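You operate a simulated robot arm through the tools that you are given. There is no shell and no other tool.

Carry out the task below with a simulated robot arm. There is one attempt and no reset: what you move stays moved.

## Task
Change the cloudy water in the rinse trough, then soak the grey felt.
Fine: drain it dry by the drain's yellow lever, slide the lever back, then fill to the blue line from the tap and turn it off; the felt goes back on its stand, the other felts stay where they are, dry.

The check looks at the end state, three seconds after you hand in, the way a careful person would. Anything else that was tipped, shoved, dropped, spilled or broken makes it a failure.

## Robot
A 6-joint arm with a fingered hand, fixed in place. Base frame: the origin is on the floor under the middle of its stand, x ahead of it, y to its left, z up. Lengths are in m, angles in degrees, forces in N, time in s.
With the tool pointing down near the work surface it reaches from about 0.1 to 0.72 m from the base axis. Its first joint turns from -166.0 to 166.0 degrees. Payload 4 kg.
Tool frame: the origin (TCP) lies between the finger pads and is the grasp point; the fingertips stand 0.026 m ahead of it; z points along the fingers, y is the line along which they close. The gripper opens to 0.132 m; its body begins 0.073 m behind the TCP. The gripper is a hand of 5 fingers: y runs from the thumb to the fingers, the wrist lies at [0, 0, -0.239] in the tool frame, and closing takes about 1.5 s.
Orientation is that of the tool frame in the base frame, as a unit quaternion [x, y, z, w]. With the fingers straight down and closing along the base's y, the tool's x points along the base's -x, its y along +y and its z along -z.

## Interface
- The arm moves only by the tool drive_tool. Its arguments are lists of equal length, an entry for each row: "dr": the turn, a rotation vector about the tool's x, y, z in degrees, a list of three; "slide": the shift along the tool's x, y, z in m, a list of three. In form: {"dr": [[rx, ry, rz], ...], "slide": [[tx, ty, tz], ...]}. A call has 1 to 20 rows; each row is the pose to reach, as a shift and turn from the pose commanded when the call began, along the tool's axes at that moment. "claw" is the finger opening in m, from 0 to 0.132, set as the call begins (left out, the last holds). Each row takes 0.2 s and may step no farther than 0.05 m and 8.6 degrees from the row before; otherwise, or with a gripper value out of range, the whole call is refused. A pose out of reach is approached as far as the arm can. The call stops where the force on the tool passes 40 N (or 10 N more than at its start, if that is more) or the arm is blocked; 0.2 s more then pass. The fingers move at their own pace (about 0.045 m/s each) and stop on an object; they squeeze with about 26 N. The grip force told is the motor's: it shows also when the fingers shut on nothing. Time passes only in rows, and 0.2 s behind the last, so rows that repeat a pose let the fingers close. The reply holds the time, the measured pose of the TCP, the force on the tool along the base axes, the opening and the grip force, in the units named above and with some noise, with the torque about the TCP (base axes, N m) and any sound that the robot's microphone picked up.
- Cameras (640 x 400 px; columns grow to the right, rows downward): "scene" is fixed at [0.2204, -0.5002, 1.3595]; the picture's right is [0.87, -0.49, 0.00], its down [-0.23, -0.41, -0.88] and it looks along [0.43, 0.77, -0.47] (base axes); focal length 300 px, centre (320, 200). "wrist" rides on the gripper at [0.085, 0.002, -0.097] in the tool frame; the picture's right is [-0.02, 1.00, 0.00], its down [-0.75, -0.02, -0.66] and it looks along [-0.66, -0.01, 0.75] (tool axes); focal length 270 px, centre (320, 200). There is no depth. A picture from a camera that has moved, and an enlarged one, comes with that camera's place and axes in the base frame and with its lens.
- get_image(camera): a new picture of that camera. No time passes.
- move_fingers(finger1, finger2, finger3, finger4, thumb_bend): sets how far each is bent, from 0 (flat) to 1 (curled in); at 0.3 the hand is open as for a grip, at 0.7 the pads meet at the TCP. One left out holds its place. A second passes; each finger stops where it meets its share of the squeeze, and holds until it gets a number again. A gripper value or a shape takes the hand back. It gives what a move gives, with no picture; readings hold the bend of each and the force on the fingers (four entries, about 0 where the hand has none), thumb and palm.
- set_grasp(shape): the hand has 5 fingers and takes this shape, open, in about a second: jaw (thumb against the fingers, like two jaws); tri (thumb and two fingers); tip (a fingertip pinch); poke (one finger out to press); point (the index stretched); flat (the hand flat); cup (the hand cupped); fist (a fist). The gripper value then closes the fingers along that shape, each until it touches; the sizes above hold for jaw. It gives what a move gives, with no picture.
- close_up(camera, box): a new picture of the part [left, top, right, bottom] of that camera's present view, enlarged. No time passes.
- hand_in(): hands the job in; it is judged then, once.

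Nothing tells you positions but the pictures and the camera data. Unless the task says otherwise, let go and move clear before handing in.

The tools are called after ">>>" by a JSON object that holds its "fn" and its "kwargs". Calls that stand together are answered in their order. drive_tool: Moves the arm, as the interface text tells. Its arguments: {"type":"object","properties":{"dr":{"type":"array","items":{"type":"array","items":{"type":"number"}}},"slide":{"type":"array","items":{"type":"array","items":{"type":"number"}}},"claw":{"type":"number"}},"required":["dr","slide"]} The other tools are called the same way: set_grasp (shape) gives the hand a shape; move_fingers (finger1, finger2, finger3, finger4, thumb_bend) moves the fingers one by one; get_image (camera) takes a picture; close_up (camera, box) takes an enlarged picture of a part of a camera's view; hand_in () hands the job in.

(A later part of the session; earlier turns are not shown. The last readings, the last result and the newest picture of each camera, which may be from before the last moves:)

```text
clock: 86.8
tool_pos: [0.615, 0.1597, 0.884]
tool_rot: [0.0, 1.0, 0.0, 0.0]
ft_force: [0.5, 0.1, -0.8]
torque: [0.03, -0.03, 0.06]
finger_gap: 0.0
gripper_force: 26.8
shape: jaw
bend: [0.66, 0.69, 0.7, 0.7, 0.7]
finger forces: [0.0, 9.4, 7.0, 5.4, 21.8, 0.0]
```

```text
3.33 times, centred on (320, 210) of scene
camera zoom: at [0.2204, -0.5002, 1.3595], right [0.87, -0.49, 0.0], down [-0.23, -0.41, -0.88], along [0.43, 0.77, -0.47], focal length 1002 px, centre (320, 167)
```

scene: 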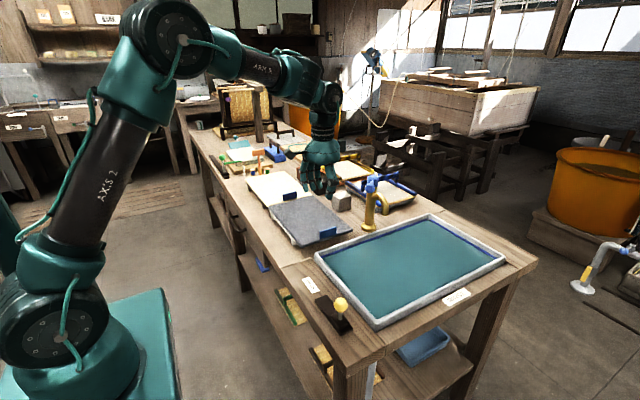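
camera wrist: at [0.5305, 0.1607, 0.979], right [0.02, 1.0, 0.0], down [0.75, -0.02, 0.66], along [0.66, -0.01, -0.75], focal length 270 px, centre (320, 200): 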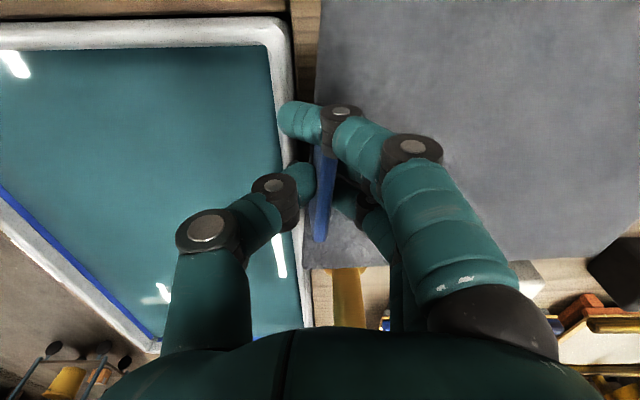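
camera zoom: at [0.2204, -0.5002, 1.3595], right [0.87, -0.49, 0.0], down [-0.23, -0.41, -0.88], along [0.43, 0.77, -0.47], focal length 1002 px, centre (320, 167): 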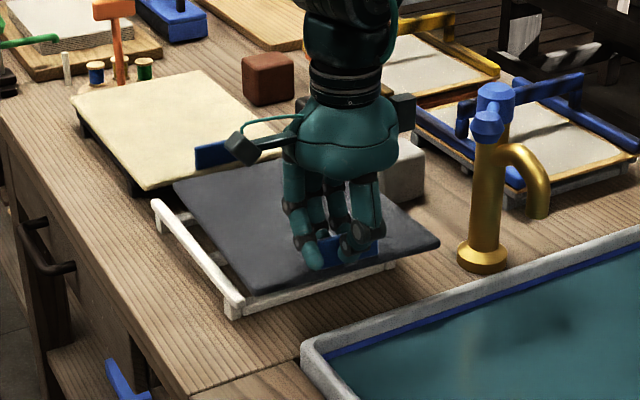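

The felt rises from its front edge and seems light and fairly stiff. I'll keep lifting straight up.

>>> {"fn": "drive_tool", "kwargs": {"dr": [[0, 0, 0], [0, 0, 0], [0, 0, 0], [0, 0, 0]], "slide": [[0, 0, -0.01], [0, 0, -0.02], [0, 0, -0.03], [0, 0, -0.04]]}}

>>> {"fn": "get_image", "kwargs": {"camera": "wrist"}}

>>> {"fn": "close_up", "kwargs": {"camera": "scene", "box": [240, 150, 400, 270]}}

```text
clock: 87.8
tool_pos: [0.6142, 0.1603, 0.924]
tool_rot: [0.0, 1.0, 0.0, 0.0]
ft_force: [0.1, 0.8, 0.4]
torque: [-0.05, -0.02, 0.02]
finger_gap: 0.0
gripper_force: 26.2
shape: jaw
bend: [0.66, 0.67, 0.69, 0.7, 0.71]
finger forces: [0.0, 10.2, 7.6, 5.0, 22.6, 0.0]
```

```text
taken
camera wrist: at [0.5303, 0.1618, 1.0188], right [0.02, 1.0, 0.0], down [0.75, -0.02, 0.66], along [0.66, -0.01, -0.75], focal length 270 px, centre (320, 200)
```

wrist: 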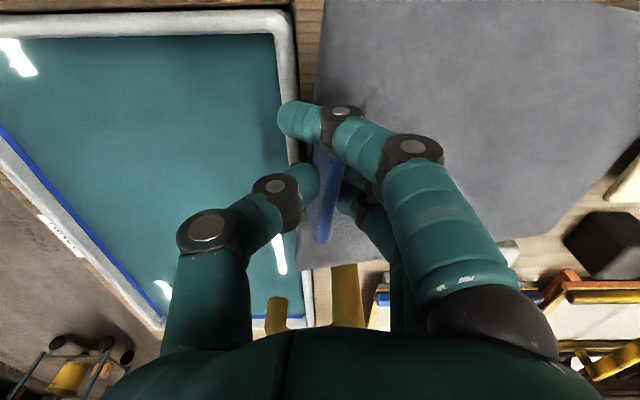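

```text
3.33 times, centred on (320, 210) of scene
camera zoom: at [0.2204, -0.5002, 1.3595], right [0.87, -0.49, 0.0], down [-0.23, -0.41, -0.88], along [0.43, 0.77, -0.47], focal length 1002 px, centre (320, 167)
```

zoom: 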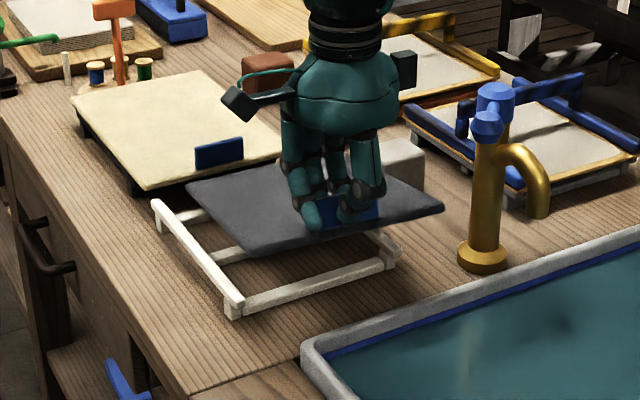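

The felt is a light, stiff sheet that tilts and yaws slightly in the grip, with the stand left undisturbed. I'll lift further so the far end clears the stand.

>>> {"fn": "drive_tool", "kwargs": {"dr": [[0, 0, 0], [0, 0, 0], [0, 0, 0], [0, 0, 0], [0, 0, 0]], "slide": [[0, 0, -0.01], [0, 0, -0.02], [0, 0, -0.03], [0, 0, -0.045], [0, 0, -0.06]]}}

>>> {"fn": "get_image", "kwargs": {"camera": "wrist"}}

>>> {"fn": "close_up", "kwargs": {"camera": "scene", "box": [240, 150, 400, 270]}}

```text
clock: 89.0
tool_pos: [0.6139, 0.1597, 0.9813]
tool_rot: [0.0, 1.0, 0.0, 0.0]
ft_force: [-0.4, -0.6, -0.7]
torque: [-0.11, 0.04, -0.02]
finger_gap: 0.0002
gripper_force: 25.8
shape: jaw
bend: [0.66, 0.66, 0.68, 0.7, 0.72]
finger forces: [0.0, 11.5, 8.7, 5.8, 25.4, 0.0]
```

```text
taken
camera wrist: at [0.5298, 0.1618, 1.0775], right [0.02, 1.0, 0.0], down [0.75, -0.02, 0.66], along [0.66, -0.01, -0.75], focal length 270 px, centre (320, 200)
```

wrist: 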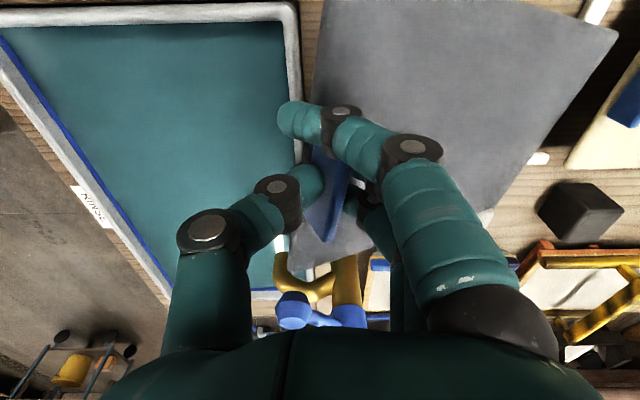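

```text
3.33 times, centred on (320, 210) of scene
camera zoom: at [0.2204, -0.5002, 1.3595], right [0.87, -0.49, 0.0], down [-0.23, -0.41, -0.88], along [0.43, 0.77, -0.47], focal length 1002 px, centre (320, 167)
```

zoom: 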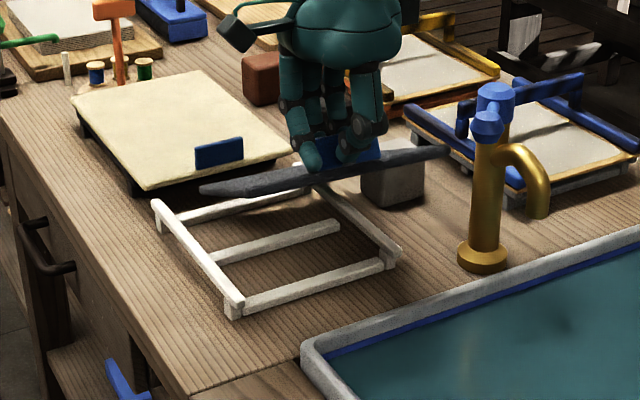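

The far end now droops about 28° below the tab. I'll lift more to be sure it hangs free of the stand.

>>> {"fn": "drive_tool", "kwargs": {"dr": [[0, 0, 0], [0, 0, 0], [0, 0, 0], [0, 0, 0], [0, 0, 0]], "slide": [[0, 0, -0.012], [0, 0, -0.024], [0, 0, -0.036], [0, 0, -0.048], [0, 0, -0.06]]}}

>>> {"fn": "get_image", "kwargs": {"camera": "wrist"}}

>>> {"fn": "close_up", "kwargs": {"camera": "scene", "box": [240, 130, 400, 250]}}

```text
clock: 90.2
tool_pos: [0.6149, 0.1609, 1.0428]
tool_rot: [0.001, 1.0, 0.0, 0.0]
ft_force: [-0.4, 0.0, -2.2]
torque: [-0.14, 0.05, 0.0]
finger_gap: 0.0001
gripper_force: 26.2
shape: jaw
bend: [0.66, 0.66, 0.68, 0.7, 0.72]
finger forces: [0.0, 11.6, 8.8, 5.5, 25.5, 0.0]
```

```text
taken
camera wrist: at [0.5299, 0.1619, 1.1386], right [0.02, 1.0, 0.0], down [0.75, -0.02, 0.66], along [0.66, -0.01, -0.75], focal length 270 px, centre (320, 200)
```

wrist: 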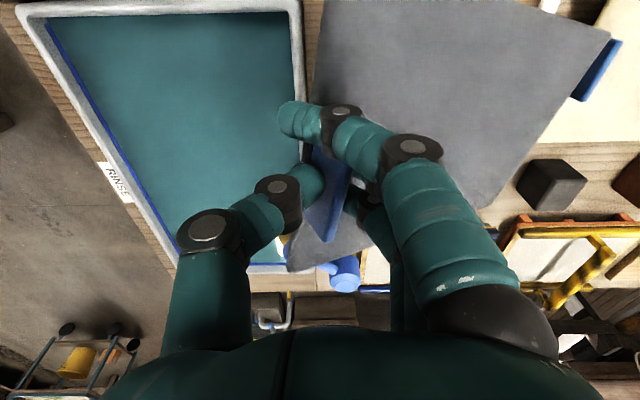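

```text
3.33 times, centred on (320, 190) of scene
camera zoom: at [0.2204, -0.5002, 1.3595], right [0.87, -0.49, 0.0], down [-0.23, -0.41, -0.88], along [0.43, 0.77, -0.47], focal length 1002 px, centre (320, 233)
```

zoom: 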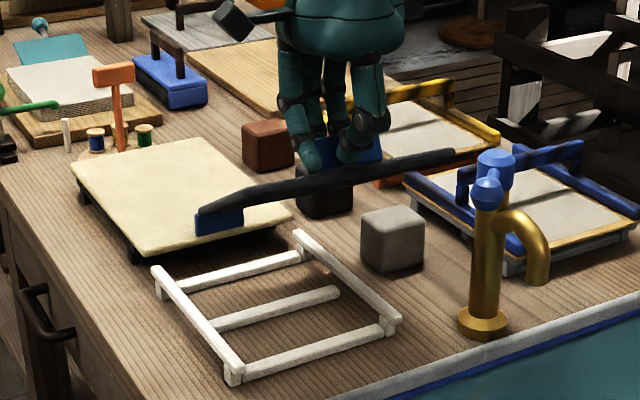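

The felt now hangs free, drooping about 26° and yawed about 12°, and the grip is steady. I'll lift a little more and tilt the hand to bring the felt roughly level, well above everything on the bench.

>>> {"fn": "drive_tool", "kwargs": {"dr": [[0, 0, 0], [-5.1, -1.1, 0], [-10.2, -2.2, 0], [-15.3, -3.2, 0], [-20.3, -4.3, 0], [-25.4, -5.4, 0]], "slide": [[0, 0, -0.012], [0, 0, -0.025], [0, 0, -0.037], [0, 0, -0.05], [0, 0, -0.06], [0, 0, -0.07]]}}

>>> {"fn": "get_image", "kwargs": {"camera": "wrist"}}

>>> {"fn": "get_image", "kwargs": {"camera": "scene"}}

```text
clock: 91.6
tool_pos: [0.6146, 0.1603, 1.1136]
tool_rot: [0.0, 0.975, 0.219, 0.047]
ft_force: [1.0, 0.3, -0.8]
torque: [-0.15, 0.04, 0.02]
finger_gap: 0.0001
gripper_force: 26.3
shape: jaw
bend: [0.66, 0.65, 0.68, 0.7, 0.72]
finger forces: [0.0, 11.6, 8.7, 5.5, 25.7, 0.1]
```

```text
taken
camera wrist: at [0.5212, 0.1213, 1.1917], right [0.0, 0.9, 0.43], down [0.69, -0.31, 0.65], along [0.72, 0.3, -0.62], focal length 270 px, centre (320, 200)
```

wrist: 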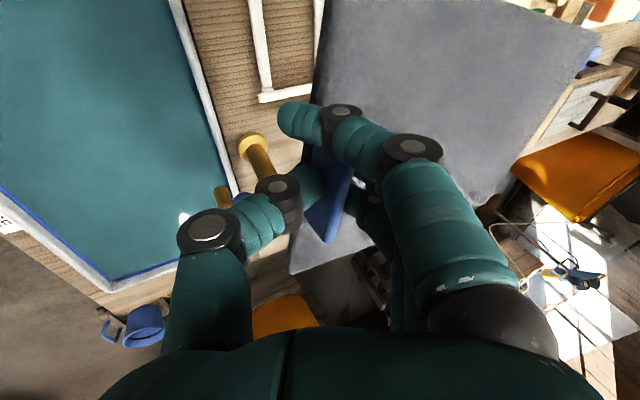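

```text
taken
```

scene: 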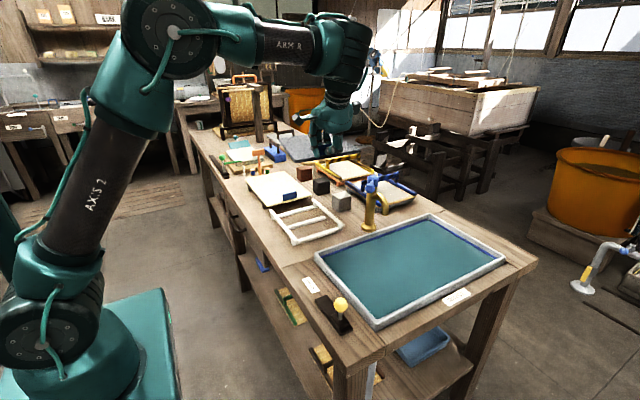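

>>> {"fn": "close_up", "kwargs": {"camera": "scene", "box": [240, 90, 400, 190]}}

>>> {"fn": "close_up", "kwargs": {"camera": "wrist", "box": [260, 0, 640, 300]}}

```text
4.00 times, centred on (320, 140) of scene
camera zoom: at [0.2204, -0.5002, 1.3595], right [0.87, -0.49, 0.0], down [-0.23, -0.41, -0.88], along [0.43, 0.77, -0.47], focal length 1202 px, centre (320, 440)
```

zoom: 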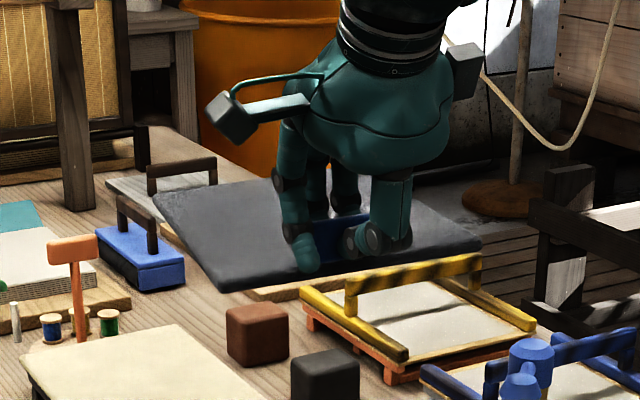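

```text
1.33 times, centred on (450, 150) of wrist
camera zoom: at [0.5212, 0.1213, 1.1917], right [0.0, 0.9, 0.43], down [0.69, -0.31, 0.65], along [0.72, 0.3, -0.62], focal length 360 px, centre (147, 267)
```

zoom: 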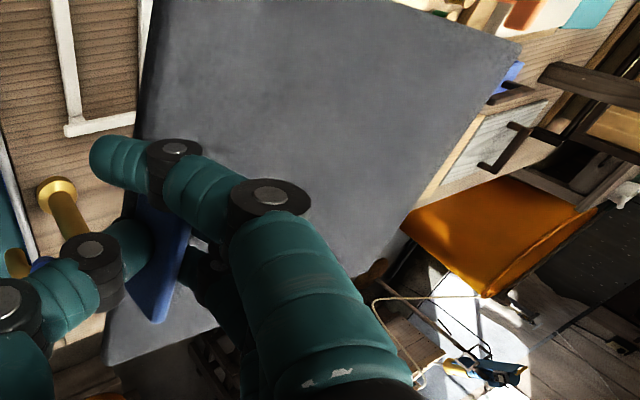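

The felt is nearly level, about 3° low at the far end and 6° low on the robot's side. I'll trim that, then swing it 77° clockwise at this safe height so its length lies along +x over the trough.

>>> {"fn": "drive_tool", "kwargs": {"dr": [[-1.6, 2.4, 1.3], [-3.1, 4.8, 2.6]], "slide": [[0, 0, 0], [0, 0, 0]]}}

>>> {"fn": "drive_tool", "kwargs": {"dr": [[-0.03, -3.7, 6.8], [-0.06, -7.4, 13.6], [-0.1, -11.1, 20.4], [-0.1, -14.8, 27.2], [-0.15, -18.5, 34.1], [-0.2, -22.2, 40.9], [-0.2, -25.8, 47.7], [-0.25, -29.5, 54.5], [-0.3, -33.2, 61.3], [-0.3, -36.9, 68.1]], "slide": [[-0.0059, -0.0141, -0.0072], [-0.0118, -0.0282, -0.0144], [-0.0177, -0.0424, -0.0216], [-0.0236, -0.0565, -0.0288], [-0.0296, -0.0706, -0.036], [-0.0355, -0.0847, -0.0433], [-0.0414, -0.0988, -0.0505], [-0.0473, -0.113, -0.0577], [-0.0532, -0.1271, -0.0649], [-0.0591, -0.1412, -0.0721]]}}

>>> {"fn": "get_image", "kwargs": {"camera": "wrist"}}

>>> {"fn": "get_image", "kwargs": {"camera": "scene"}}

```text
clock: 92.2
tool_pos: [0.6143, 0.1597, 1.1137]
tool_rot: [0.012, 0.969, 0.247, 0.0]
ft_force: [-0.5, 0.8, -1.0]
torque: [-0.12, 0.04, -0.01]
finger_gap: 0.0
gripper_force: 26.6
shape: jaw
bend: [0.66, 0.65, 0.68, 0.7, 0.72]
finger forces: [0.1, 11.4, 8.6, 5.2, 25.2, 0.1]
```

```text
clock: 94.4
tool_pos: [0.6693, -0.0013, 1.1083]
tool_rot: [0.617, 0.748, 0.191, 0.154]
ft_force: [0.6, -0.3, -0.7]
torque: [-0.01, 0.11, -0.01]
finger_gap: 0.0
gripper_force: 25.6
shape: jaw
bend: [0.66, 0.65, 0.68, 0.7, 0.72]
finger forces: [0.0, 11.4, 8.1, 5.2, 24.6, 0.0]
```

```text
taken
camera wrist: at [0.6096, 0.0732, 1.1931], right [0.87, 0.15, 0.48], down [-0.18, -0.8, 0.57], along [0.47, -0.58, -0.67], focal length 270 px, centre (320, 200)
```

wrist: 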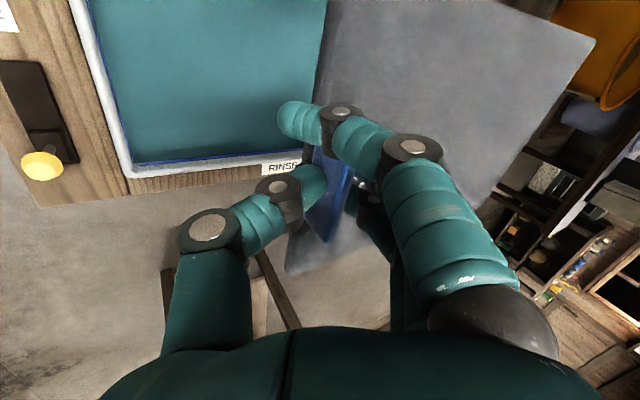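

```text
taken
```

scene: 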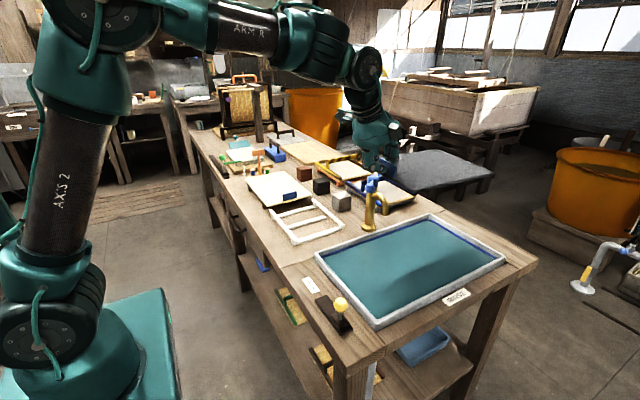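

The felt now points out along +x over the trough side. I'll zoom in to compute its corners and levelness.

>>> {"fn": "close_up", "kwargs": {"camera": "scene", "box": [340, 110, 520, 220]}}

>>> {"fn": "close_up", "kwargs": {"camera": "wrist", "box": [260, 0, 640, 300]}}

```text
3.56 times, centred on (430, 165) of scene
camera zoom: at [0.2204, -0.5002, 1.3595], right [0.87, -0.49, 0.0], down [-0.23, -0.41, -0.88], along [0.43, 0.77, -0.47], focal length 1068 px, centre (-71, 324)
```

zoom: 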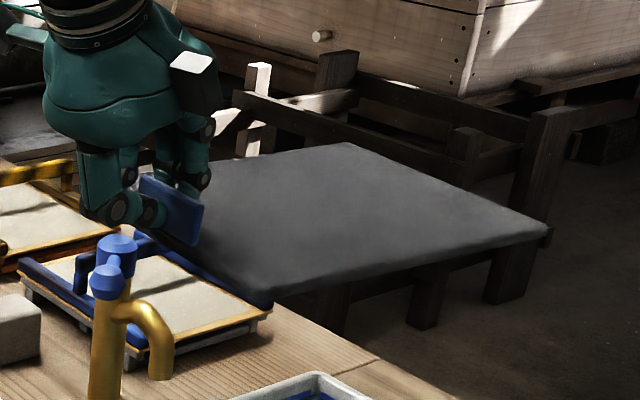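

```text
1.33 times, centred on (450, 150) of wrist
camera zoom: at [0.6096, 0.0732, 1.1931], right [0.87, 0.15, 0.48], down [-0.18, -0.8, 0.57], along [0.47, -0.58, -0.67], focal length 360 px, centre (147, 267)
```

zoom: 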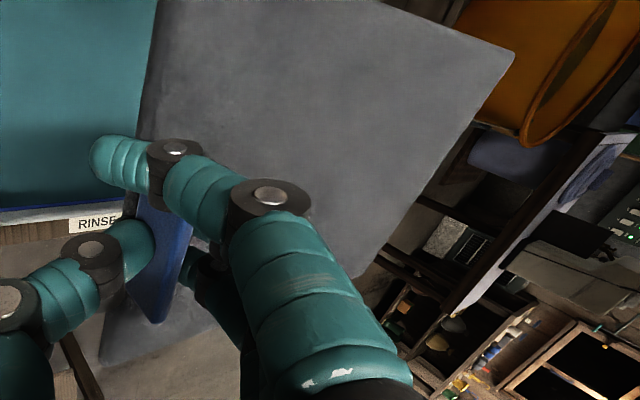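

The felt is within about 2° of level and spans x 0.67–0.96, y −0.10–0.08, with its plane about 35 mm below the TCP. I'll nudge it 12 mm away from the spout and lower it to just above the rim.

>>> {"fn": "drive_tool", "kwargs": {"dr": [[0, 0, 0], [0, 0, 0], [0, 0, 0], [0, 0, 0], [0, 0, 0], [0, 0, 0]], "slide": [[-0.0118, -0.0022, -0.001], [-0.012, -0.023, 0.038], [-0.0122, -0.046, 0.08], [-0.0125, -0.069, 0.1225], [-0.0128, -0.092, 0.165], [-0.013, -0.1152, 0.2083]]}}

>>> {"fn": "get_image", "kwargs": {"camera": "wrist"}}

>>> {"fn": "close_up", "kwargs": {"camera": "scene", "box": [310, 150, 530, 300]}}

```text
clock: 95.8
tool_pos: [0.6702, -0.0095, 0.8698]
tool_rot: [0.616, 0.749, 0.192, 0.155]
ft_force: [0.7, 0.1, -0.6]
torque: [0.03, 0.11, -0.03]
finger_gap: 0.0001
gripper_force: 26.0
shape: jaw
bend: [0.66, 0.65, 0.68, 0.7, 0.72]
finger forces: [0.1, 11.4, 7.9, 4.9, 24.2, 0.1]
```

```text
taken
camera wrist: at [0.609, 0.0637, 0.9542], right [0.87, 0.15, 0.48], down [-0.17, -0.81, 0.57], along [0.47, -0.57, -0.67], focal length 270 px, centre (320, 200)
```

wrist: 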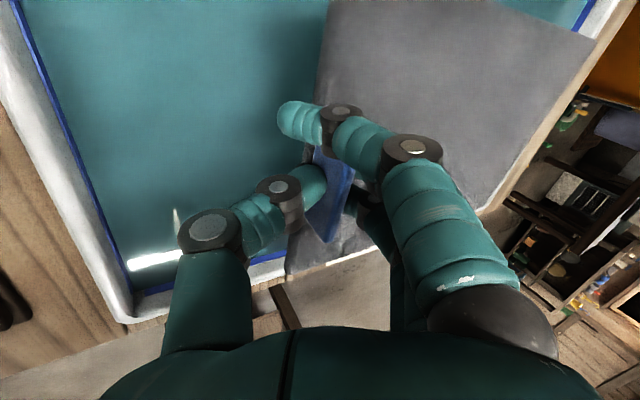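

```text
2.67 times, centred on (420, 225) of scene
camera zoom: at [0.2204, -0.5002, 1.3595], right [0.87, -0.49, 0.0], down [-0.23, -0.41, -0.88], along [0.43, 0.77, -0.47], focal length 801 px, centre (53, 133)
```

zoom: 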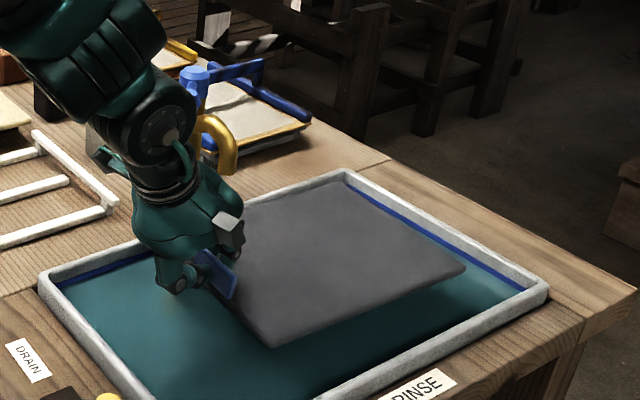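

The felt is fully inside the trough's outline, just above the water. I'll lower it gradually into the water.

>>> {"fn": "drive_tool", "kwargs": {"dr": [[0, 0, 0], [0, 0, 0], [0, 0, 0], [0, 0, 0], [0, 0, 0]], "slide": [[0, -0.0057, 0.0106], [0, -0.0114, 0.0211], [0, -0.0171, 0.0317], [0, -0.0228, 0.0423], [0, -0.0286, 0.0528]]}}

>>> {"fn": "get_image", "kwargs": {"camera": "wrist"}}

>>> {"fn": "close_up", "kwargs": {"camera": "scene", "box": [310, 150, 530, 300]}}

```text
clock: 97.0
tool_pos: [0.6702, -0.0092, 0.8117]
tool_rot: [0.616, 0.748, 0.192, 0.153]
ft_force: [0.6, -0.3, -1.7]
torque: [-0.01, 0.14, -0.01]
finger_gap: 0.0
gripper_force: 25.9
shape: jaw
bend: [0.66, 0.65, 0.68, 0.7, 0.72]
finger forces: [0.0, 11.4, 8.2, 5.1, 24.7, 0.0]
```

```text
taken
camera wrist: at [0.6106, 0.063, 0.8955], right [0.87, 0.15, 0.48], down [-0.17, -0.81, 0.57], along [0.47, -0.57, -0.67], focal length 270 px, centre (320, 200)
```

wrist: 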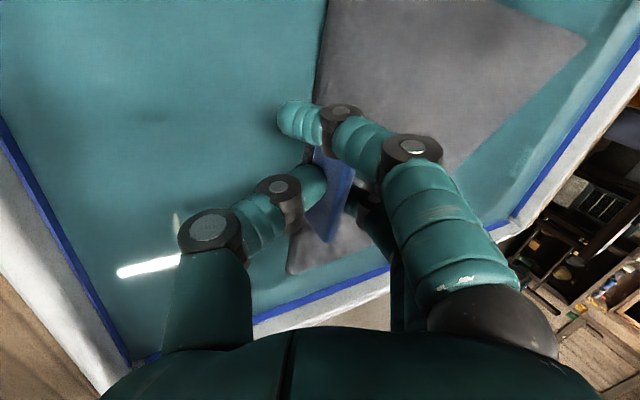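

```text
2.67 times, centred on (420, 225) of scene
camera zoom: at [0.2204, -0.5002, 1.3595], right [0.87, -0.49, 0.0], down [-0.23, -0.41, -0.88], along [0.43, 0.77, -0.47], focal length 801 px, centre (53, 133)
```

zoom: 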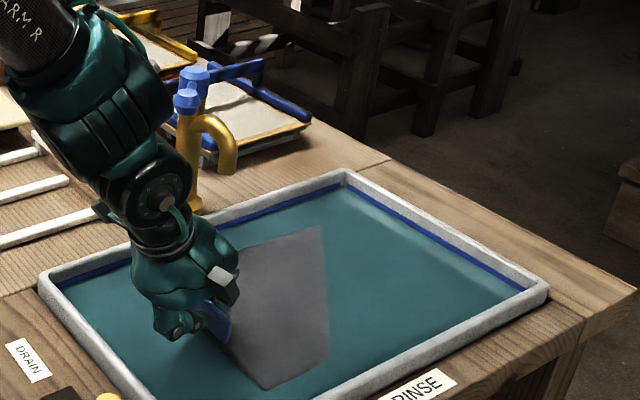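

The far half of the felt has gone under and the tab half is right at the surface, so the water is near z 0.775. I'll lower another 25 mm to submerge all of it.

>>> {"fn": "drive_tool", "kwargs": {"dr": [[0, 0, 0], [0, 0, 0], [0, 0, 0], [0, 0, 0], [0, 0, 0]], "slide": [[0, -0.0024, 0.0044], [0, -0.0048, 0.0088], [0, -0.0071, 0.0132], [0, -0.0095, 0.0176], [0, -0.0119, 0.022]]}}

>>> {"fn": "get_image", "kwargs": {"camera": "wrist"}}

>>> {"fn": "close_up", "kwargs": {"camera": "scene", "box": [310, 150, 530, 300]}}

```text
clock: 98.2
tool_pos: [0.6691, -0.0102, 0.7865]
tool_rot: [0.615, 0.749, 0.192, 0.155]
ft_force: [-0.6, 0.9, -1.4]
torque: [0.01, 0.1, 0.05]
finger_gap: 0.0
gripper_force: 25.8
shape: jaw
bend: [0.66, 0.65, 0.68, 0.7, 0.72]
finger forces: [0.0, 11.5, 8.2, 5.0, 24.8, 0.0]
```

```text
taken
camera wrist: at [0.609, 0.0628, 0.8708], right [0.87, 0.15, 0.48], down [-0.17, -0.81, 0.57], along [0.47, -0.57, -0.67], focal length 270 px, centre (320, 200)
```

wrist: 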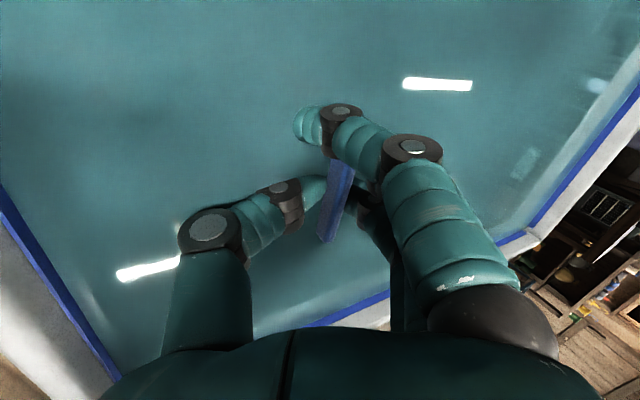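

```text
2.67 times, centred on (420, 225) of scene
camera zoom: at [0.2204, -0.5002, 1.3595], right [0.87, -0.49, 0.0], down [-0.23, -0.41, -0.88], along [0.43, 0.77, -0.47], focal length 801 px, centre (53, 133)
```

zoom: 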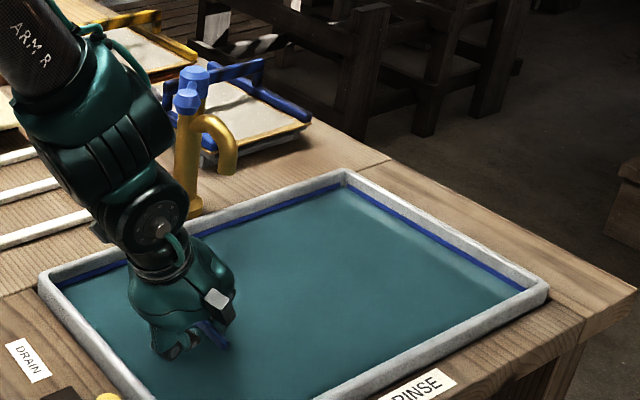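

The whole felt is under water with only the top of the tab showing. I'll hold it here to soak.

>>> {"fn": "drive_tool", "kwargs": {"dr": [[0, 0, 0], [0, 0, 0], [0, 0, 0], [0, 0, 0], [0, 0, 0], [0, 0, 0], [0, 0, 0], [0, 0, 0], [0, 0, 0], [0, 0, 0], [0, 0, 0], [0, 0, 0], [0, 0, 0], [0, 0, 0], [0, 0, 0], [0, 0, 0], [0, 0, 0], [0, 0, 0], [0, 0, 0], [0, 0, 0]], "slide": [[0, 0, 0], [0, 0, 0], [0, 0, 0], [0, 0, 0], [0, 0, 0], [0, 0, 0], [0, 0, 0], [0, 0, 0], [0, 0, 0], [0, 0, 0], [0, 0, 0], [0, 0, 0], [0, 0, 0], [0, 0, 0], [0, 0, 0], [0, 0, 0], [0, 0, 0], [0, 0, 0], [0, 0, 0], [0, 0, 0]]}}

>>> {"fn": "drive_tool", "kwargs": {"dr": [[0, 0, 0], [0, 0, 0], [0, 0, 0], [0, 0, 0], [0, 0, 0], [0, 0, 0], [0, 0, 0], [0, 0, 0], [0, 0, 0], [0, 0, 0], [0, 0, 0], [0, 0, 0], [0, 0, 0], [0, 0, 0], [0, 0, 0], [0, 0, 0], [0, 0, 0], [0, 0, 0], [0, 0, 0], [0, 0, 0]], "slide": [[0, 0, 0], [0, 0, 0], [0, 0, 0], [0, 0, 0], [0, 0, 0], [0, 0, 0], [0, 0, 0], [0, 0, 0], [0, 0, 0], [0, 0, 0], [0, 0, 0], [0, 0, 0], [0, 0, 0], [0, 0, 0], [0, 0, 0], [0, 0, 0], [0, 0, 0], [0, 0, 0], [0, 0, 0], [0, 0, 0]]}}

>>> {"fn": "drive_tool", "kwargs": {"dr": [[0, 0, 0], [0, 0, 0], [0, 0, 0], [0, 0, 0], [0, 0, 0], [0, 0, 0], [0, 0, 0], [0, 0, 0], [0, 0, 0], [0, 0, 0], [0, 0, 0], [0, 0, 0], [0, 0, 0], [0, 0, 0], [0, 0, 0], [0, 0, 0], [0, 0, 0], [0, 0, 0], [0, 0, 0], [0, 0, 0]], "slide": [[0, 0, 0], [0, 0, 0], [0, 0, 0], [0, 0, 0], [0, 0, 0], [0, 0, 0], [0, 0, 0], [0, 0, 0], [0, 0, 0], [0, 0, 0], [0, 0, 0], [0, 0, 0], [0, 0, 0], [0, 0, 0], [0, 0, 0], [0, 0, 0], [0, 0, 0], [0, 0, 0], [0, 0, 0], [0, 0, 0]]}}

>>> {"fn": "get_image", "kwargs": {"camera": "scene"}}

>>> {"fn": "close_up", "kwargs": {"camera": "scene", "box": [405, 205, 465, 243]}}

```text
clock: 102.4
tool_pos: [0.6693, -0.0105, 0.7864]
tool_rot: [0.616, 0.748, 0.192, 0.154]
ft_force: [-0.5, 0.0, -2.3]
torque: [0.02, 0.21, 0.05]
finger_gap: 0.0001
gripper_force: 26.6
shape: jaw
bend: [0.66, 0.65, 0.68, 0.7, 0.72]
finger forces: [0.0, 11.7, 8.5, 5.7, 25.8, 0.0]
```

```text
clock: 106.6
tool_pos: [0.6697, -0.0122, 0.7857]
tool_rot: [0.616, 0.749, 0.192, 0.154]
ft_force: [-0.6, 0.0, -1.4]
torque: [-0.02, 0.2, 0.03]
finger_gap: 0.0
gripper_force: 26.1
shape: jaw
bend: [0.66, 0.65, 0.68, 0.7, 0.72]
finger forces: [0.0, 11.7, 8.5, 5.7, 25.8, 0.1]
```

```text
clock: 110.8
tool_pos: [0.6686, -0.0098, 0.7856]
tool_rot: [0.616, 0.748, 0.192, 0.154]
ft_force: [0.4, 0.1, -1.1]
torque: [0.01, 0.21, 0.01]
finger_gap: 0.0
gripper_force: 25.9
shape: jaw
bend: [0.66, 0.65, 0.68, 0.7, 0.72]
finger forces: [0.0, 11.7, 8.5, 5.7, 25.7, 0.0]
```

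```text
taken
```

scene: 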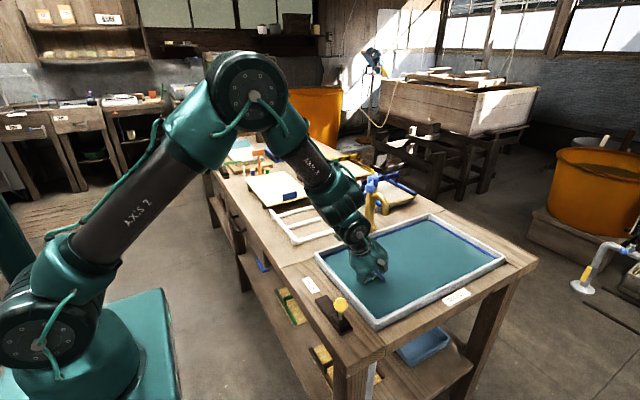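

```text
10.53 times, centred on (435, 224) of scene
camera zoom: at [0.2204, -0.5002, 1.3595], right [0.87, -0.49, 0.0], down [-0.23, -0.41, -0.88], along [0.43, 0.77, -0.47], focal length 3163 px, centre (-890, -53)
```

zoom: 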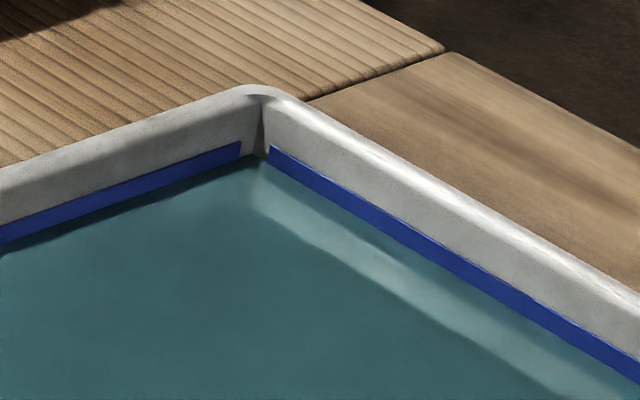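

The torque from the felt's weight doubled within a few seconds, from 0.11 to 0.21 N·m, and then held steady, so it has taken up water. The level is still on the blue line, so I'll lift the felt straight out slowly and let it drip over the trough.

>>> {"fn": "drive_tool", "kwargs": {"dr": [[0, 0, 0], [0, 0, 0], [0, 0, 0], [0, 0, 0], [0, 0, 0], [0, 0, 0], [0, 0, 0], [0, 0, 0]], "slide": [[0, 0.0043, -0.0079], [0, 0.0086, -0.0158], [0, 0.0129, -0.0238], [0, 0.0171, -0.0317], [0, 0.0214, -0.0396], [0, 0.0257, -0.0475], [0, 0.03, -0.0555], [0, 0.0352, -0.0651]]}}

>>> {"fn": "get_image", "kwargs": {"camera": "wrist"}}

>>> {"fn": "close_up", "kwargs": {"camera": "scene", "box": [310, 150, 530, 300]}}

```text
clock: 112.6
tool_pos: [0.6706, -0.0102, 0.8607]
tool_rot: [0.615, 0.749, 0.192, 0.154]
ft_force: [-0.2, 0.5, -2.5]
torque: [0.02, 0.2, 0.01]
finger_gap: 0.0
gripper_force: 26.5
shape: jaw
bend: [0.66, 0.65, 0.68, 0.7, 0.72]
finger forces: [0.0, 11.8, 8.6, 5.8, 26.4, 0.0]
```

```text
taken
camera wrist: at [0.6104, 0.0622, 0.9455], right [0.87, 0.15, 0.48], down [-0.17, -0.81, 0.57], along [0.47, -0.57, -0.67], focal length 270 px, centre (320, 200)
```

wrist: 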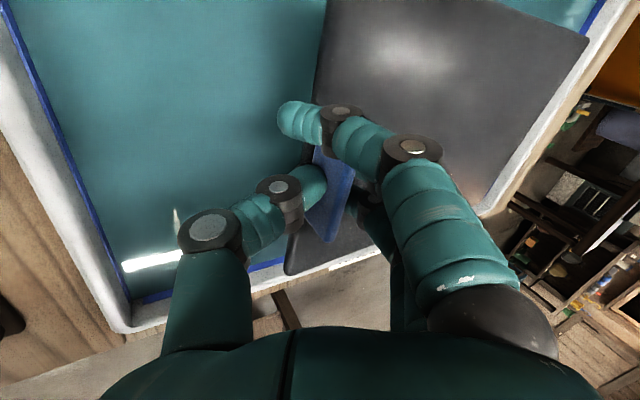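

```text
2.67 times, centred on (420, 225) of scene
camera zoom: at [0.2204, -0.5002, 1.3595], right [0.87, -0.49, 0.0], down [-0.23, -0.41, -0.88], along [0.43, 0.77, -0.47], focal length 801 px, centre (53, 133)
```

zoom: 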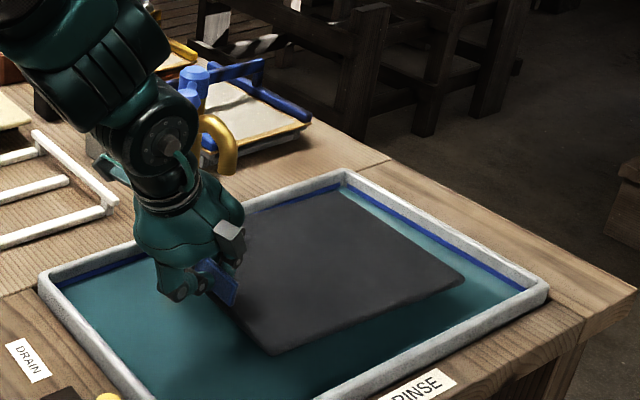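

The felt is now dark and glossy, so it's soaked. I'll hold it over the trough to drip before carrying it across the bench.

>>> {"fn": "drive_tool", "kwargs": {"dr": [[0, 0, 0], [0, 0, 0], [0, 0, 0], [0, 0, 0], [0, 0, 0], [0, 0, 0], [0, 0, 0], [0, 0, 0], [0, 0, 0], [0, 0, 0], [0, 0, 0], [0, 0, 0], [0, 0, 0], [0, 0, 0], [0, 0, 0], [0, 0, 0], [0, 0, 0], [0, 0, 0], [0, 0, 0], [0, 0, 0]], "slide": [[0, 0, 0], [0, 0, 0], [0, 0, 0], [0, 0, 0], [0, 0, 0], [0, 0, 0], [0, 0, 0], [0, 0, 0], [0, 0, 0], [0, 0, 0], [0, 0, 0], [0, 0, 0], [0, 0, 0], [0, 0, 0], [0, 0, 0], [0, 0, 0], [0, 0, 0], [0, 0, 0], [0, 0, 0], [0, 0, 0]]}}

>>> {"fn": "drive_tool", "kwargs": {"dr": [[0, 0, 0], [0, 0, 0], [0, 0, 0], [0, 0, 0], [0, 0, 0], [0, 0, 0], [0, 0, 0], [0, 0, 0], [0, 0, 0], [0, 0, 0], [0, 0, 0], [0, 0, 0], [0, 0, 0], [0, 0, 0], [0, 0, 0], [0, 0, 0], [0, 0, 0], [0, 0, 0], [0, 0, 0], [0, 0, 0]], "slide": [[0, 0, 0], [0, 0, 0], [0, 0, 0], [0, 0, 0], [0, 0, 0], [0, 0, 0], [0, 0, 0], [0, 0, 0], [0, 0, 0], [0, 0, 0], [0, 0, 0], [0, 0, 0], [0, 0, 0], [0, 0, 0], [0, 0, 0], [0, 0, 0], [0, 0, 0], [0, 0, 0], [0, 0, 0], [0, 0, 0]]}}

>>> {"fn": "close_up", "kwargs": {"camera": "scene", "box": [310, 150, 530, 300]}}

>>> {"fn": "close_up", "kwargs": {"camera": "scene", "box": [230, 150, 370, 260]}}

```text
clock: 116.8
tool_pos: [0.6704, -0.0106, 0.8604]
tool_rot: [0.616, 0.748, 0.192, 0.154]
ft_force: [0.2, 0.4, -1.0]
torque: [0.01, 0.21, 0.0]
finger_gap: 0.0
gripper_force: 25.2
shape: jaw
bend: [0.66, 0.65, 0.68, 0.7, 0.72]
finger forces: [0.1, 11.8, 8.6, 5.7, 25.8, 0.0]
```

```text
clock: 121.0
tool_pos: [0.6705, -0.0112, 0.8609]
tool_rot: [0.616, 0.748, 0.192, 0.154]
ft_force: [-0.7, 1.2, -1.0]
torque: [0.05, 0.19, 0.0]
finger_gap: 0.0
gripper_force: 26.5
shape: jaw
bend: [0.66, 0.65, 0.68, 0.7, 0.72]
finger forces: [0.0, 11.8, 8.5, 5.7, 25.9, 0.1]
```

```text
2.67 times, centred on (420, 225) of scene
camera zoom: at [0.2204, -0.5002, 1.3595], right [0.87, -0.49, 0.0], down [-0.23, -0.41, -0.88], along [0.43, 0.77, -0.47], focal length 801 px, centre (53, 133)
```

zoom: 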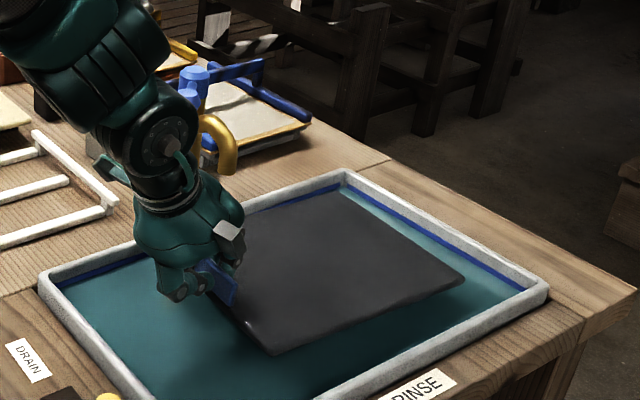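

```text
3.64 times, centred on (300, 205) of scene
camera zoom: at [0.2204, -0.5002, 1.3595], right [0.87, -0.49, 0.0], down [-0.23, -0.41, -0.88], along [0.43, 0.77, -0.47], focal length 1093 px, centre (393, 182)
```

zoom: 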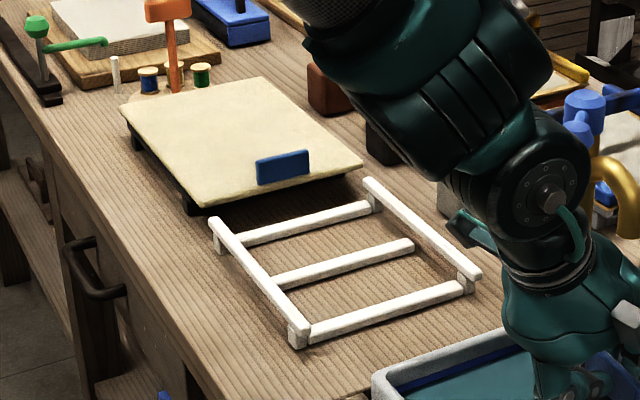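

Eight seconds have passed and nothing visible is falling. I'll give it another few seconds and then lift it straight up to clear the tap.

>>> {"fn": "drive_tool", "kwargs": {"dr": [[0, 0, 0], [0, 0, 0], [0, 0, 0], [0, 0, 0], [0, 0, 0], [0, 0, 0], [0, 0, 0], [0, 0, 0], [0, 0, 0], [0, 0, 0], [0, 0, 0], [0, 0, 0], [0, 0, 0], [0, 0, 0], [0, 0, 0], [0, 0, 0], [0, 0, 0], [0, 0, 0], [0, 0, 0], [0, 0, 0]], "slide": [[0, 0, 0], [0, 0, 0], [0, 0, 0], [0, 0, 0], [0, 0, 0], [0, 0, 0], [0, 0, 0], [0, 0, 0], [0, 0, 0], [0, 0, 0], [0, 0, 0], [0, 0, 0], [0, 0, 0], [0, 0, 0], [0, 0, 0], [0, 0, 0], [0, 0, 0], [0, 0, 0], [0, 0, 0], [0, 0, 0]]}}

>>> {"fn": "drive_tool", "kwargs": {"dr": [[0, 0, 0], [0, 0, 0], [0, 0, 0], [0, 0, 0], [0, 0, 0], [0, 0, 0], [0, 0, 0], [0, 0, 0], [0, 0, 0], [0, 0, 0]], "slide": [[0, 0.0119, -0.022], [0, 0.0238, -0.044], [0, 0.0357, -0.066], [0, 0.0476, -0.088], [0, 0.0595, -0.11], [0, 0.0714, -0.132], [0, 0.0833, -0.1541], [0, 0.0952, -0.1761], [0, 0.1071, -0.1981], [0, 0.119, -0.2201]]}}

>>> {"fn": "get_image", "kwargs": {"camera": "wrist"}}

>>> {"fn": "get_image", "kwargs": {"camera": "scene"}}

>>> {"fn": "close_up", "kwargs": {"camera": "scene", "box": [340, 110, 520, 220]}}

```text
clock: 125.2
tool_pos: [0.6715, -0.0121, 0.8605]
tool_rot: [0.616, 0.748, 0.192, 0.155]
ft_force: [0.8, -0.1, -1.9]
torque: [0.02, 0.17, -0.02]
finger_gap: 0.0
gripper_force: 26.4
shape: jaw
bend: [0.66, 0.65, 0.68, 0.7, 0.72]
finger forces: [0.1, 11.9, 8.7, 5.6, 25.9, 0.1]
```

```text
clock: 127.4
tool_pos: [0.6676, -0.0135, 1.11]
tool_rot: [0.615, 0.749, 0.192, 0.154]
ft_force: [0.2, 0.0, -1.7]
torque: [0.01, 0.26, 0.01]
finger_gap: 0.0
gripper_force: 26.0
shape: jaw
bend: [0.66, 0.65, 0.68, 0.7, 0.72]
finger forces: [0.0, 11.8, 8.8, 5.9, 26.5, 0.0]
```

```text
taken
camera wrist: at [0.6083, 0.0605, 1.1957], right [0.87, 0.15, 0.48], down [-0.17, -0.81, 0.57], along [0.47, -0.57, -0.67], focal length 270 px, centre (320, 200)
```

wrist: 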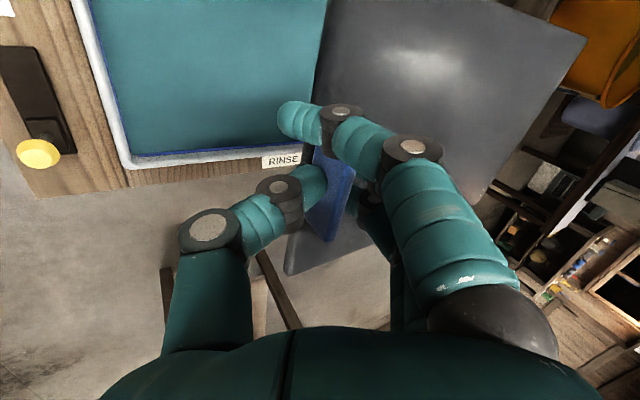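

```text
taken
```

scene: 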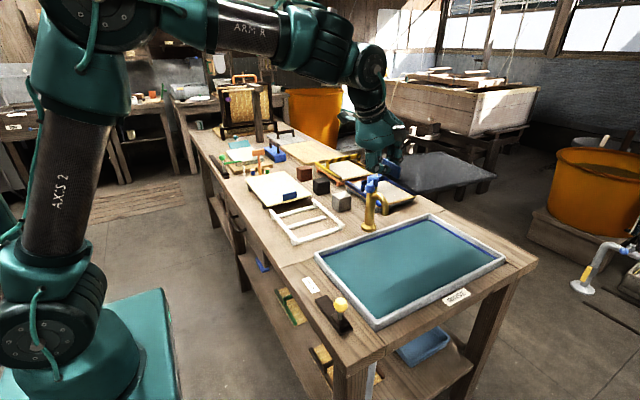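

```text
3.56 times, centred on (430, 165) of scene
camera zoom: at [0.2204, -0.5002, 1.3595], right [0.87, -0.49, 0.0], down [-0.23, -0.41, -0.88], along [0.43, 0.77, -0.47], focal length 1068 px, centre (-71, 324)
```

zoom: 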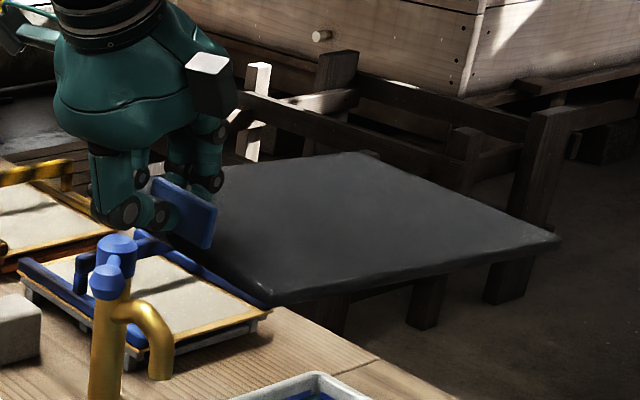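

The felt droops about 3° now that it's wet, and the grip is holding. I'll trim that and swing it back counter-clockwise by 92° about the tab, high above the tap, so its length lies along +y without passing over the cream felt.

>>> {"fn": "drive_tool", "kwargs": {"dr": [[-1.4, -0.7, -0.4], [-2.74, -1.37, -0.76]], "slide": [[0, 0, 0], [0, 0, 0]]}}

>>> {"fn": "drive_tool", "kwargs": {"dr": [[-0.18, 4.35, -7.17], [-0.37, 8.71, -14.35], [-0.55, 13.06, -21.52], [-0.73, 17.42, -28.69], [-0.92, 21.77, -35.87], [-1.1, 26.12, -43.04], [-1.28, 30.48, -50.21], [-1.46, 34.83, -57.38], [-1.65, 39.19, -64.56], [-1.83, 43.54, -71.73], [-2.0, 47.9, -78.9]], "slide": [[0, 0, 0], [0, 0, 0], [0, 0, 0], [0, 0, 0], [0, 0, 0], [0, 0, 0], [0, 0, 0], [0, 0, 0], [0, 0, 0], [0, 0, 0], [0, 0, 0]]}}

>>> {"fn": "get_image", "kwargs": {"camera": "wrist"}}

>>> {"fn": "get_image", "kwargs": {"camera": "scene"}}

>>> {"fn": "close_up", "kwargs": {"camera": "scene", "box": [280, 90, 440, 190]}}

```text
clock: 128.0
tool_pos: [0.6686, -0.0128, 1.111]
tool_rot: [0.609, 0.746, 0.202, 0.179]
ft_force: [-0.4, 0.3, -1.8]
torque: [0.04, 0.18, -0.01]
finger_gap: 0.0
gripper_force: 25.8
shape: jaw
bend: [0.66, 0.65, 0.68, 0.7, 0.72]
finger forces: [0.1, 11.7, 8.3, 5.5, 25.5, 0.1]
```

```text
clock: 130.4
tool_pos: [0.6109, 0.0146, 1.048]
tool_rot: [-0.104, 0.958, 0.266, -0.009]
ft_force: [-0.6, 0.2, -2.0]
torque: [-0.2, -0.03, 0.0]
finger_gap: 0.0
gripper_force: 25.8
shape: jaw
bend: [0.66, 0.65, 0.68, 0.7, 0.72]
finger forces: [0.0, 10.3, 8.1, 5.4, 23.9, 0.1]
out of reach, approached as far as the arm can: row 8, 9, 10, 11
```

```text
taken
camera wrist: at [0.5344, -0.0502, 1.127], right [-0.17, 0.84, 0.51], down [0.79, -0.19, 0.59], along [0.59, 0.5, -0.63], focal length 270 px, centre (320, 200)
```

wrist: 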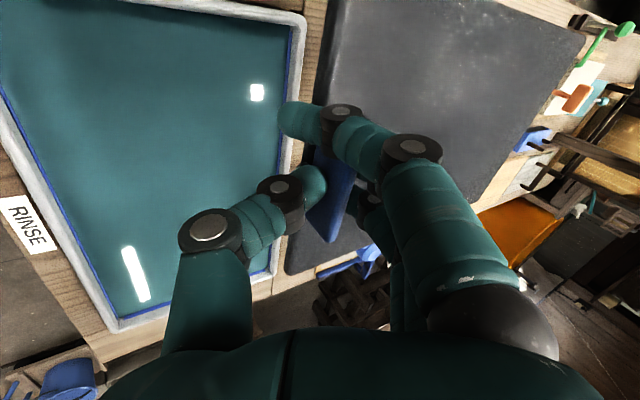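

```text
taken
```

scene: 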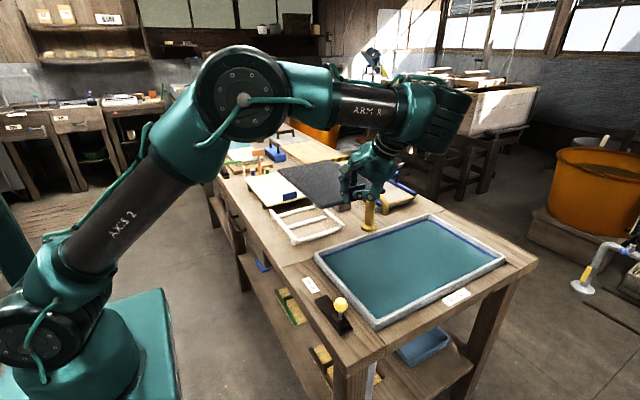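

```text
4.00 times, centred on (360, 140) of scene
camera zoom: at [0.2204, -0.5002, 1.3595], right [0.87, -0.49, 0.0], down [-0.23, -0.41, -0.88], along [0.43, 0.77, -0.47], focal length 1202 px, centre (160, 440)
```

zoom: 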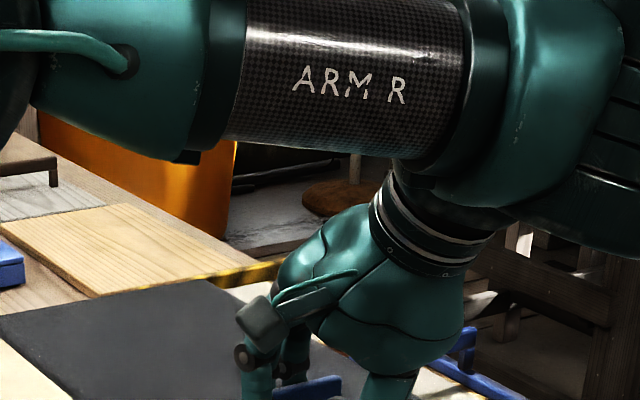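

The last few rows were out of reach, so the arm stopped short at about [0.611, 0.015, 1.048], with the orientation nearly right. I'll check that nothing was touched before continuing.

>>> {"fn": "close_up", "kwargs": {"camera": "scene", "box": [240, 140, 440, 280]}}

>>> {"fn": "close_up", "kwargs": {"camera": "wrist", "box": [260, 0, 640, 300]}}

```text
2.86 times, centred on (340, 210) of scene
camera zoom: at [0.2204, -0.5002, 1.3595], right [0.87, -0.49, 0.0], down [-0.23, -0.41, -0.88], along [0.43, 0.77, -0.47], focal length 859 px, centre (263, 171)
```

zoom: 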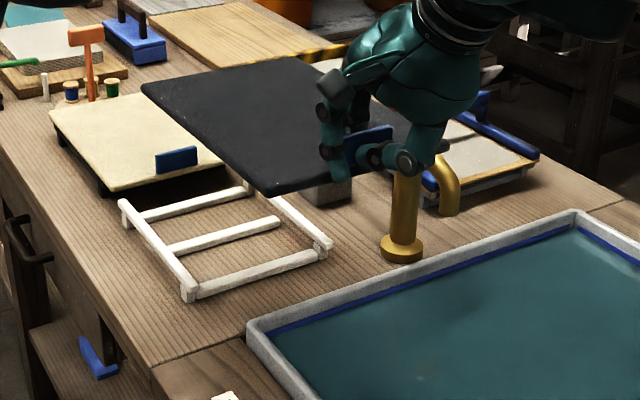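

```text
1.33 times, centred on (450, 150) of wrist
camera zoom: at [0.5344, -0.0502, 1.127], right [-0.17, 0.84, 0.51], down [0.79, -0.19, 0.59], along [0.59, 0.5, -0.63], focal length 360 px, centre (147, 267)
```

zoom: 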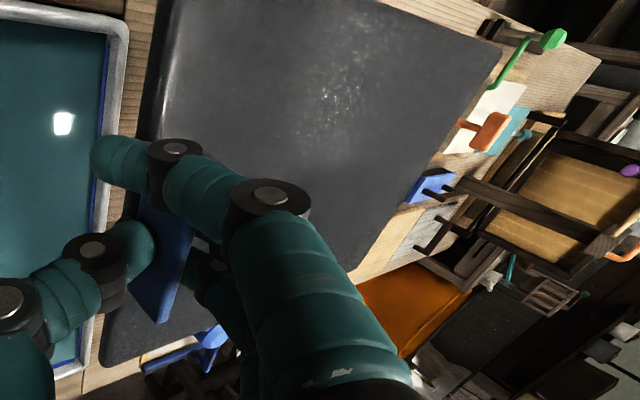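

Nothing has been disturbed, and the felt is lined up with +y and within 2° of level, still high over the bench. I'll carry it toward the stand and a bit lower, to where the arm has reach.

>>> {"fn": "drive_tool", "kwargs": {"dr": [[0, 0, 0], [0, 0, 0], [0, 0, 0], [0, 0, 0], [0, 0, 0]], "slide": [[0.0043, 0.0158, 0.0235], [0.0085, 0.0316, 0.047], [0.0128, 0.0473, 0.0705], [0.017, 0.0631, 0.094], [0.0213, 0.0789, 0.1175]]}}

>>> {"fn": "get_image", "kwargs": {"camera": "wrist"}}

>>> {"fn": "get_image", "kwargs": {"camera": "scene"}}

```text
clock: 131.6
tool_pos: [0.56, 0.1327, 0.9893]
tool_rot: [-0.116, 0.956, 0.269, -0.022]
ft_force: [0.7, 0.0, -1.2]
torque: [-0.2, 0.02, 0.01]
finger_gap: 0.0
gripper_force: 25.9
shape: jaw
bend: [0.66, 0.65, 0.68, 0.7, 0.72]
finger forces: [0.0, 10.8, 7.8, 5.3, 23.8, 0.0]
```

```text
taken
camera wrist: at [0.4877, 0.0656, 1.0689], right [-0.19, 0.83, 0.52], down [0.8, -0.17, 0.57], along [0.56, 0.53, -0.64], focal length 270 px, centre (320, 200)
```

wrist: 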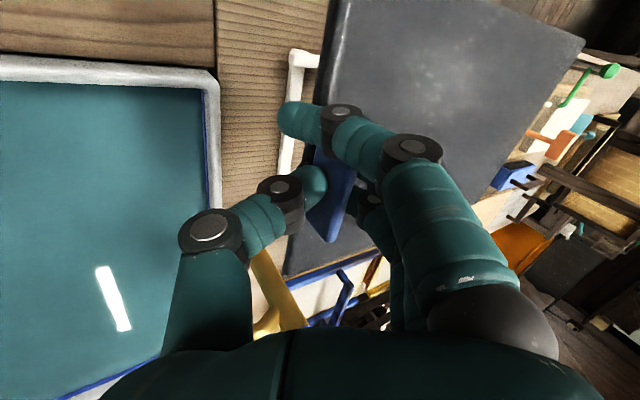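

```text
taken
```

scene: 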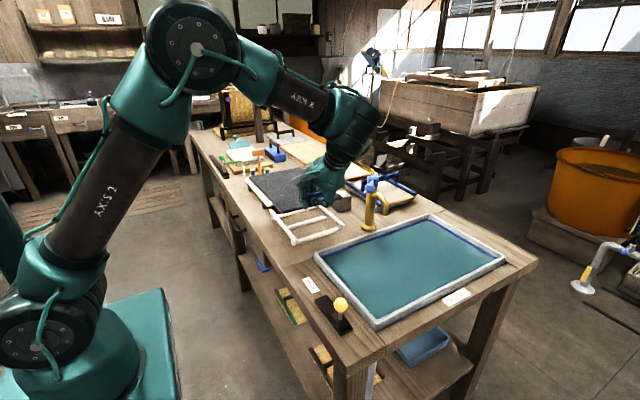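

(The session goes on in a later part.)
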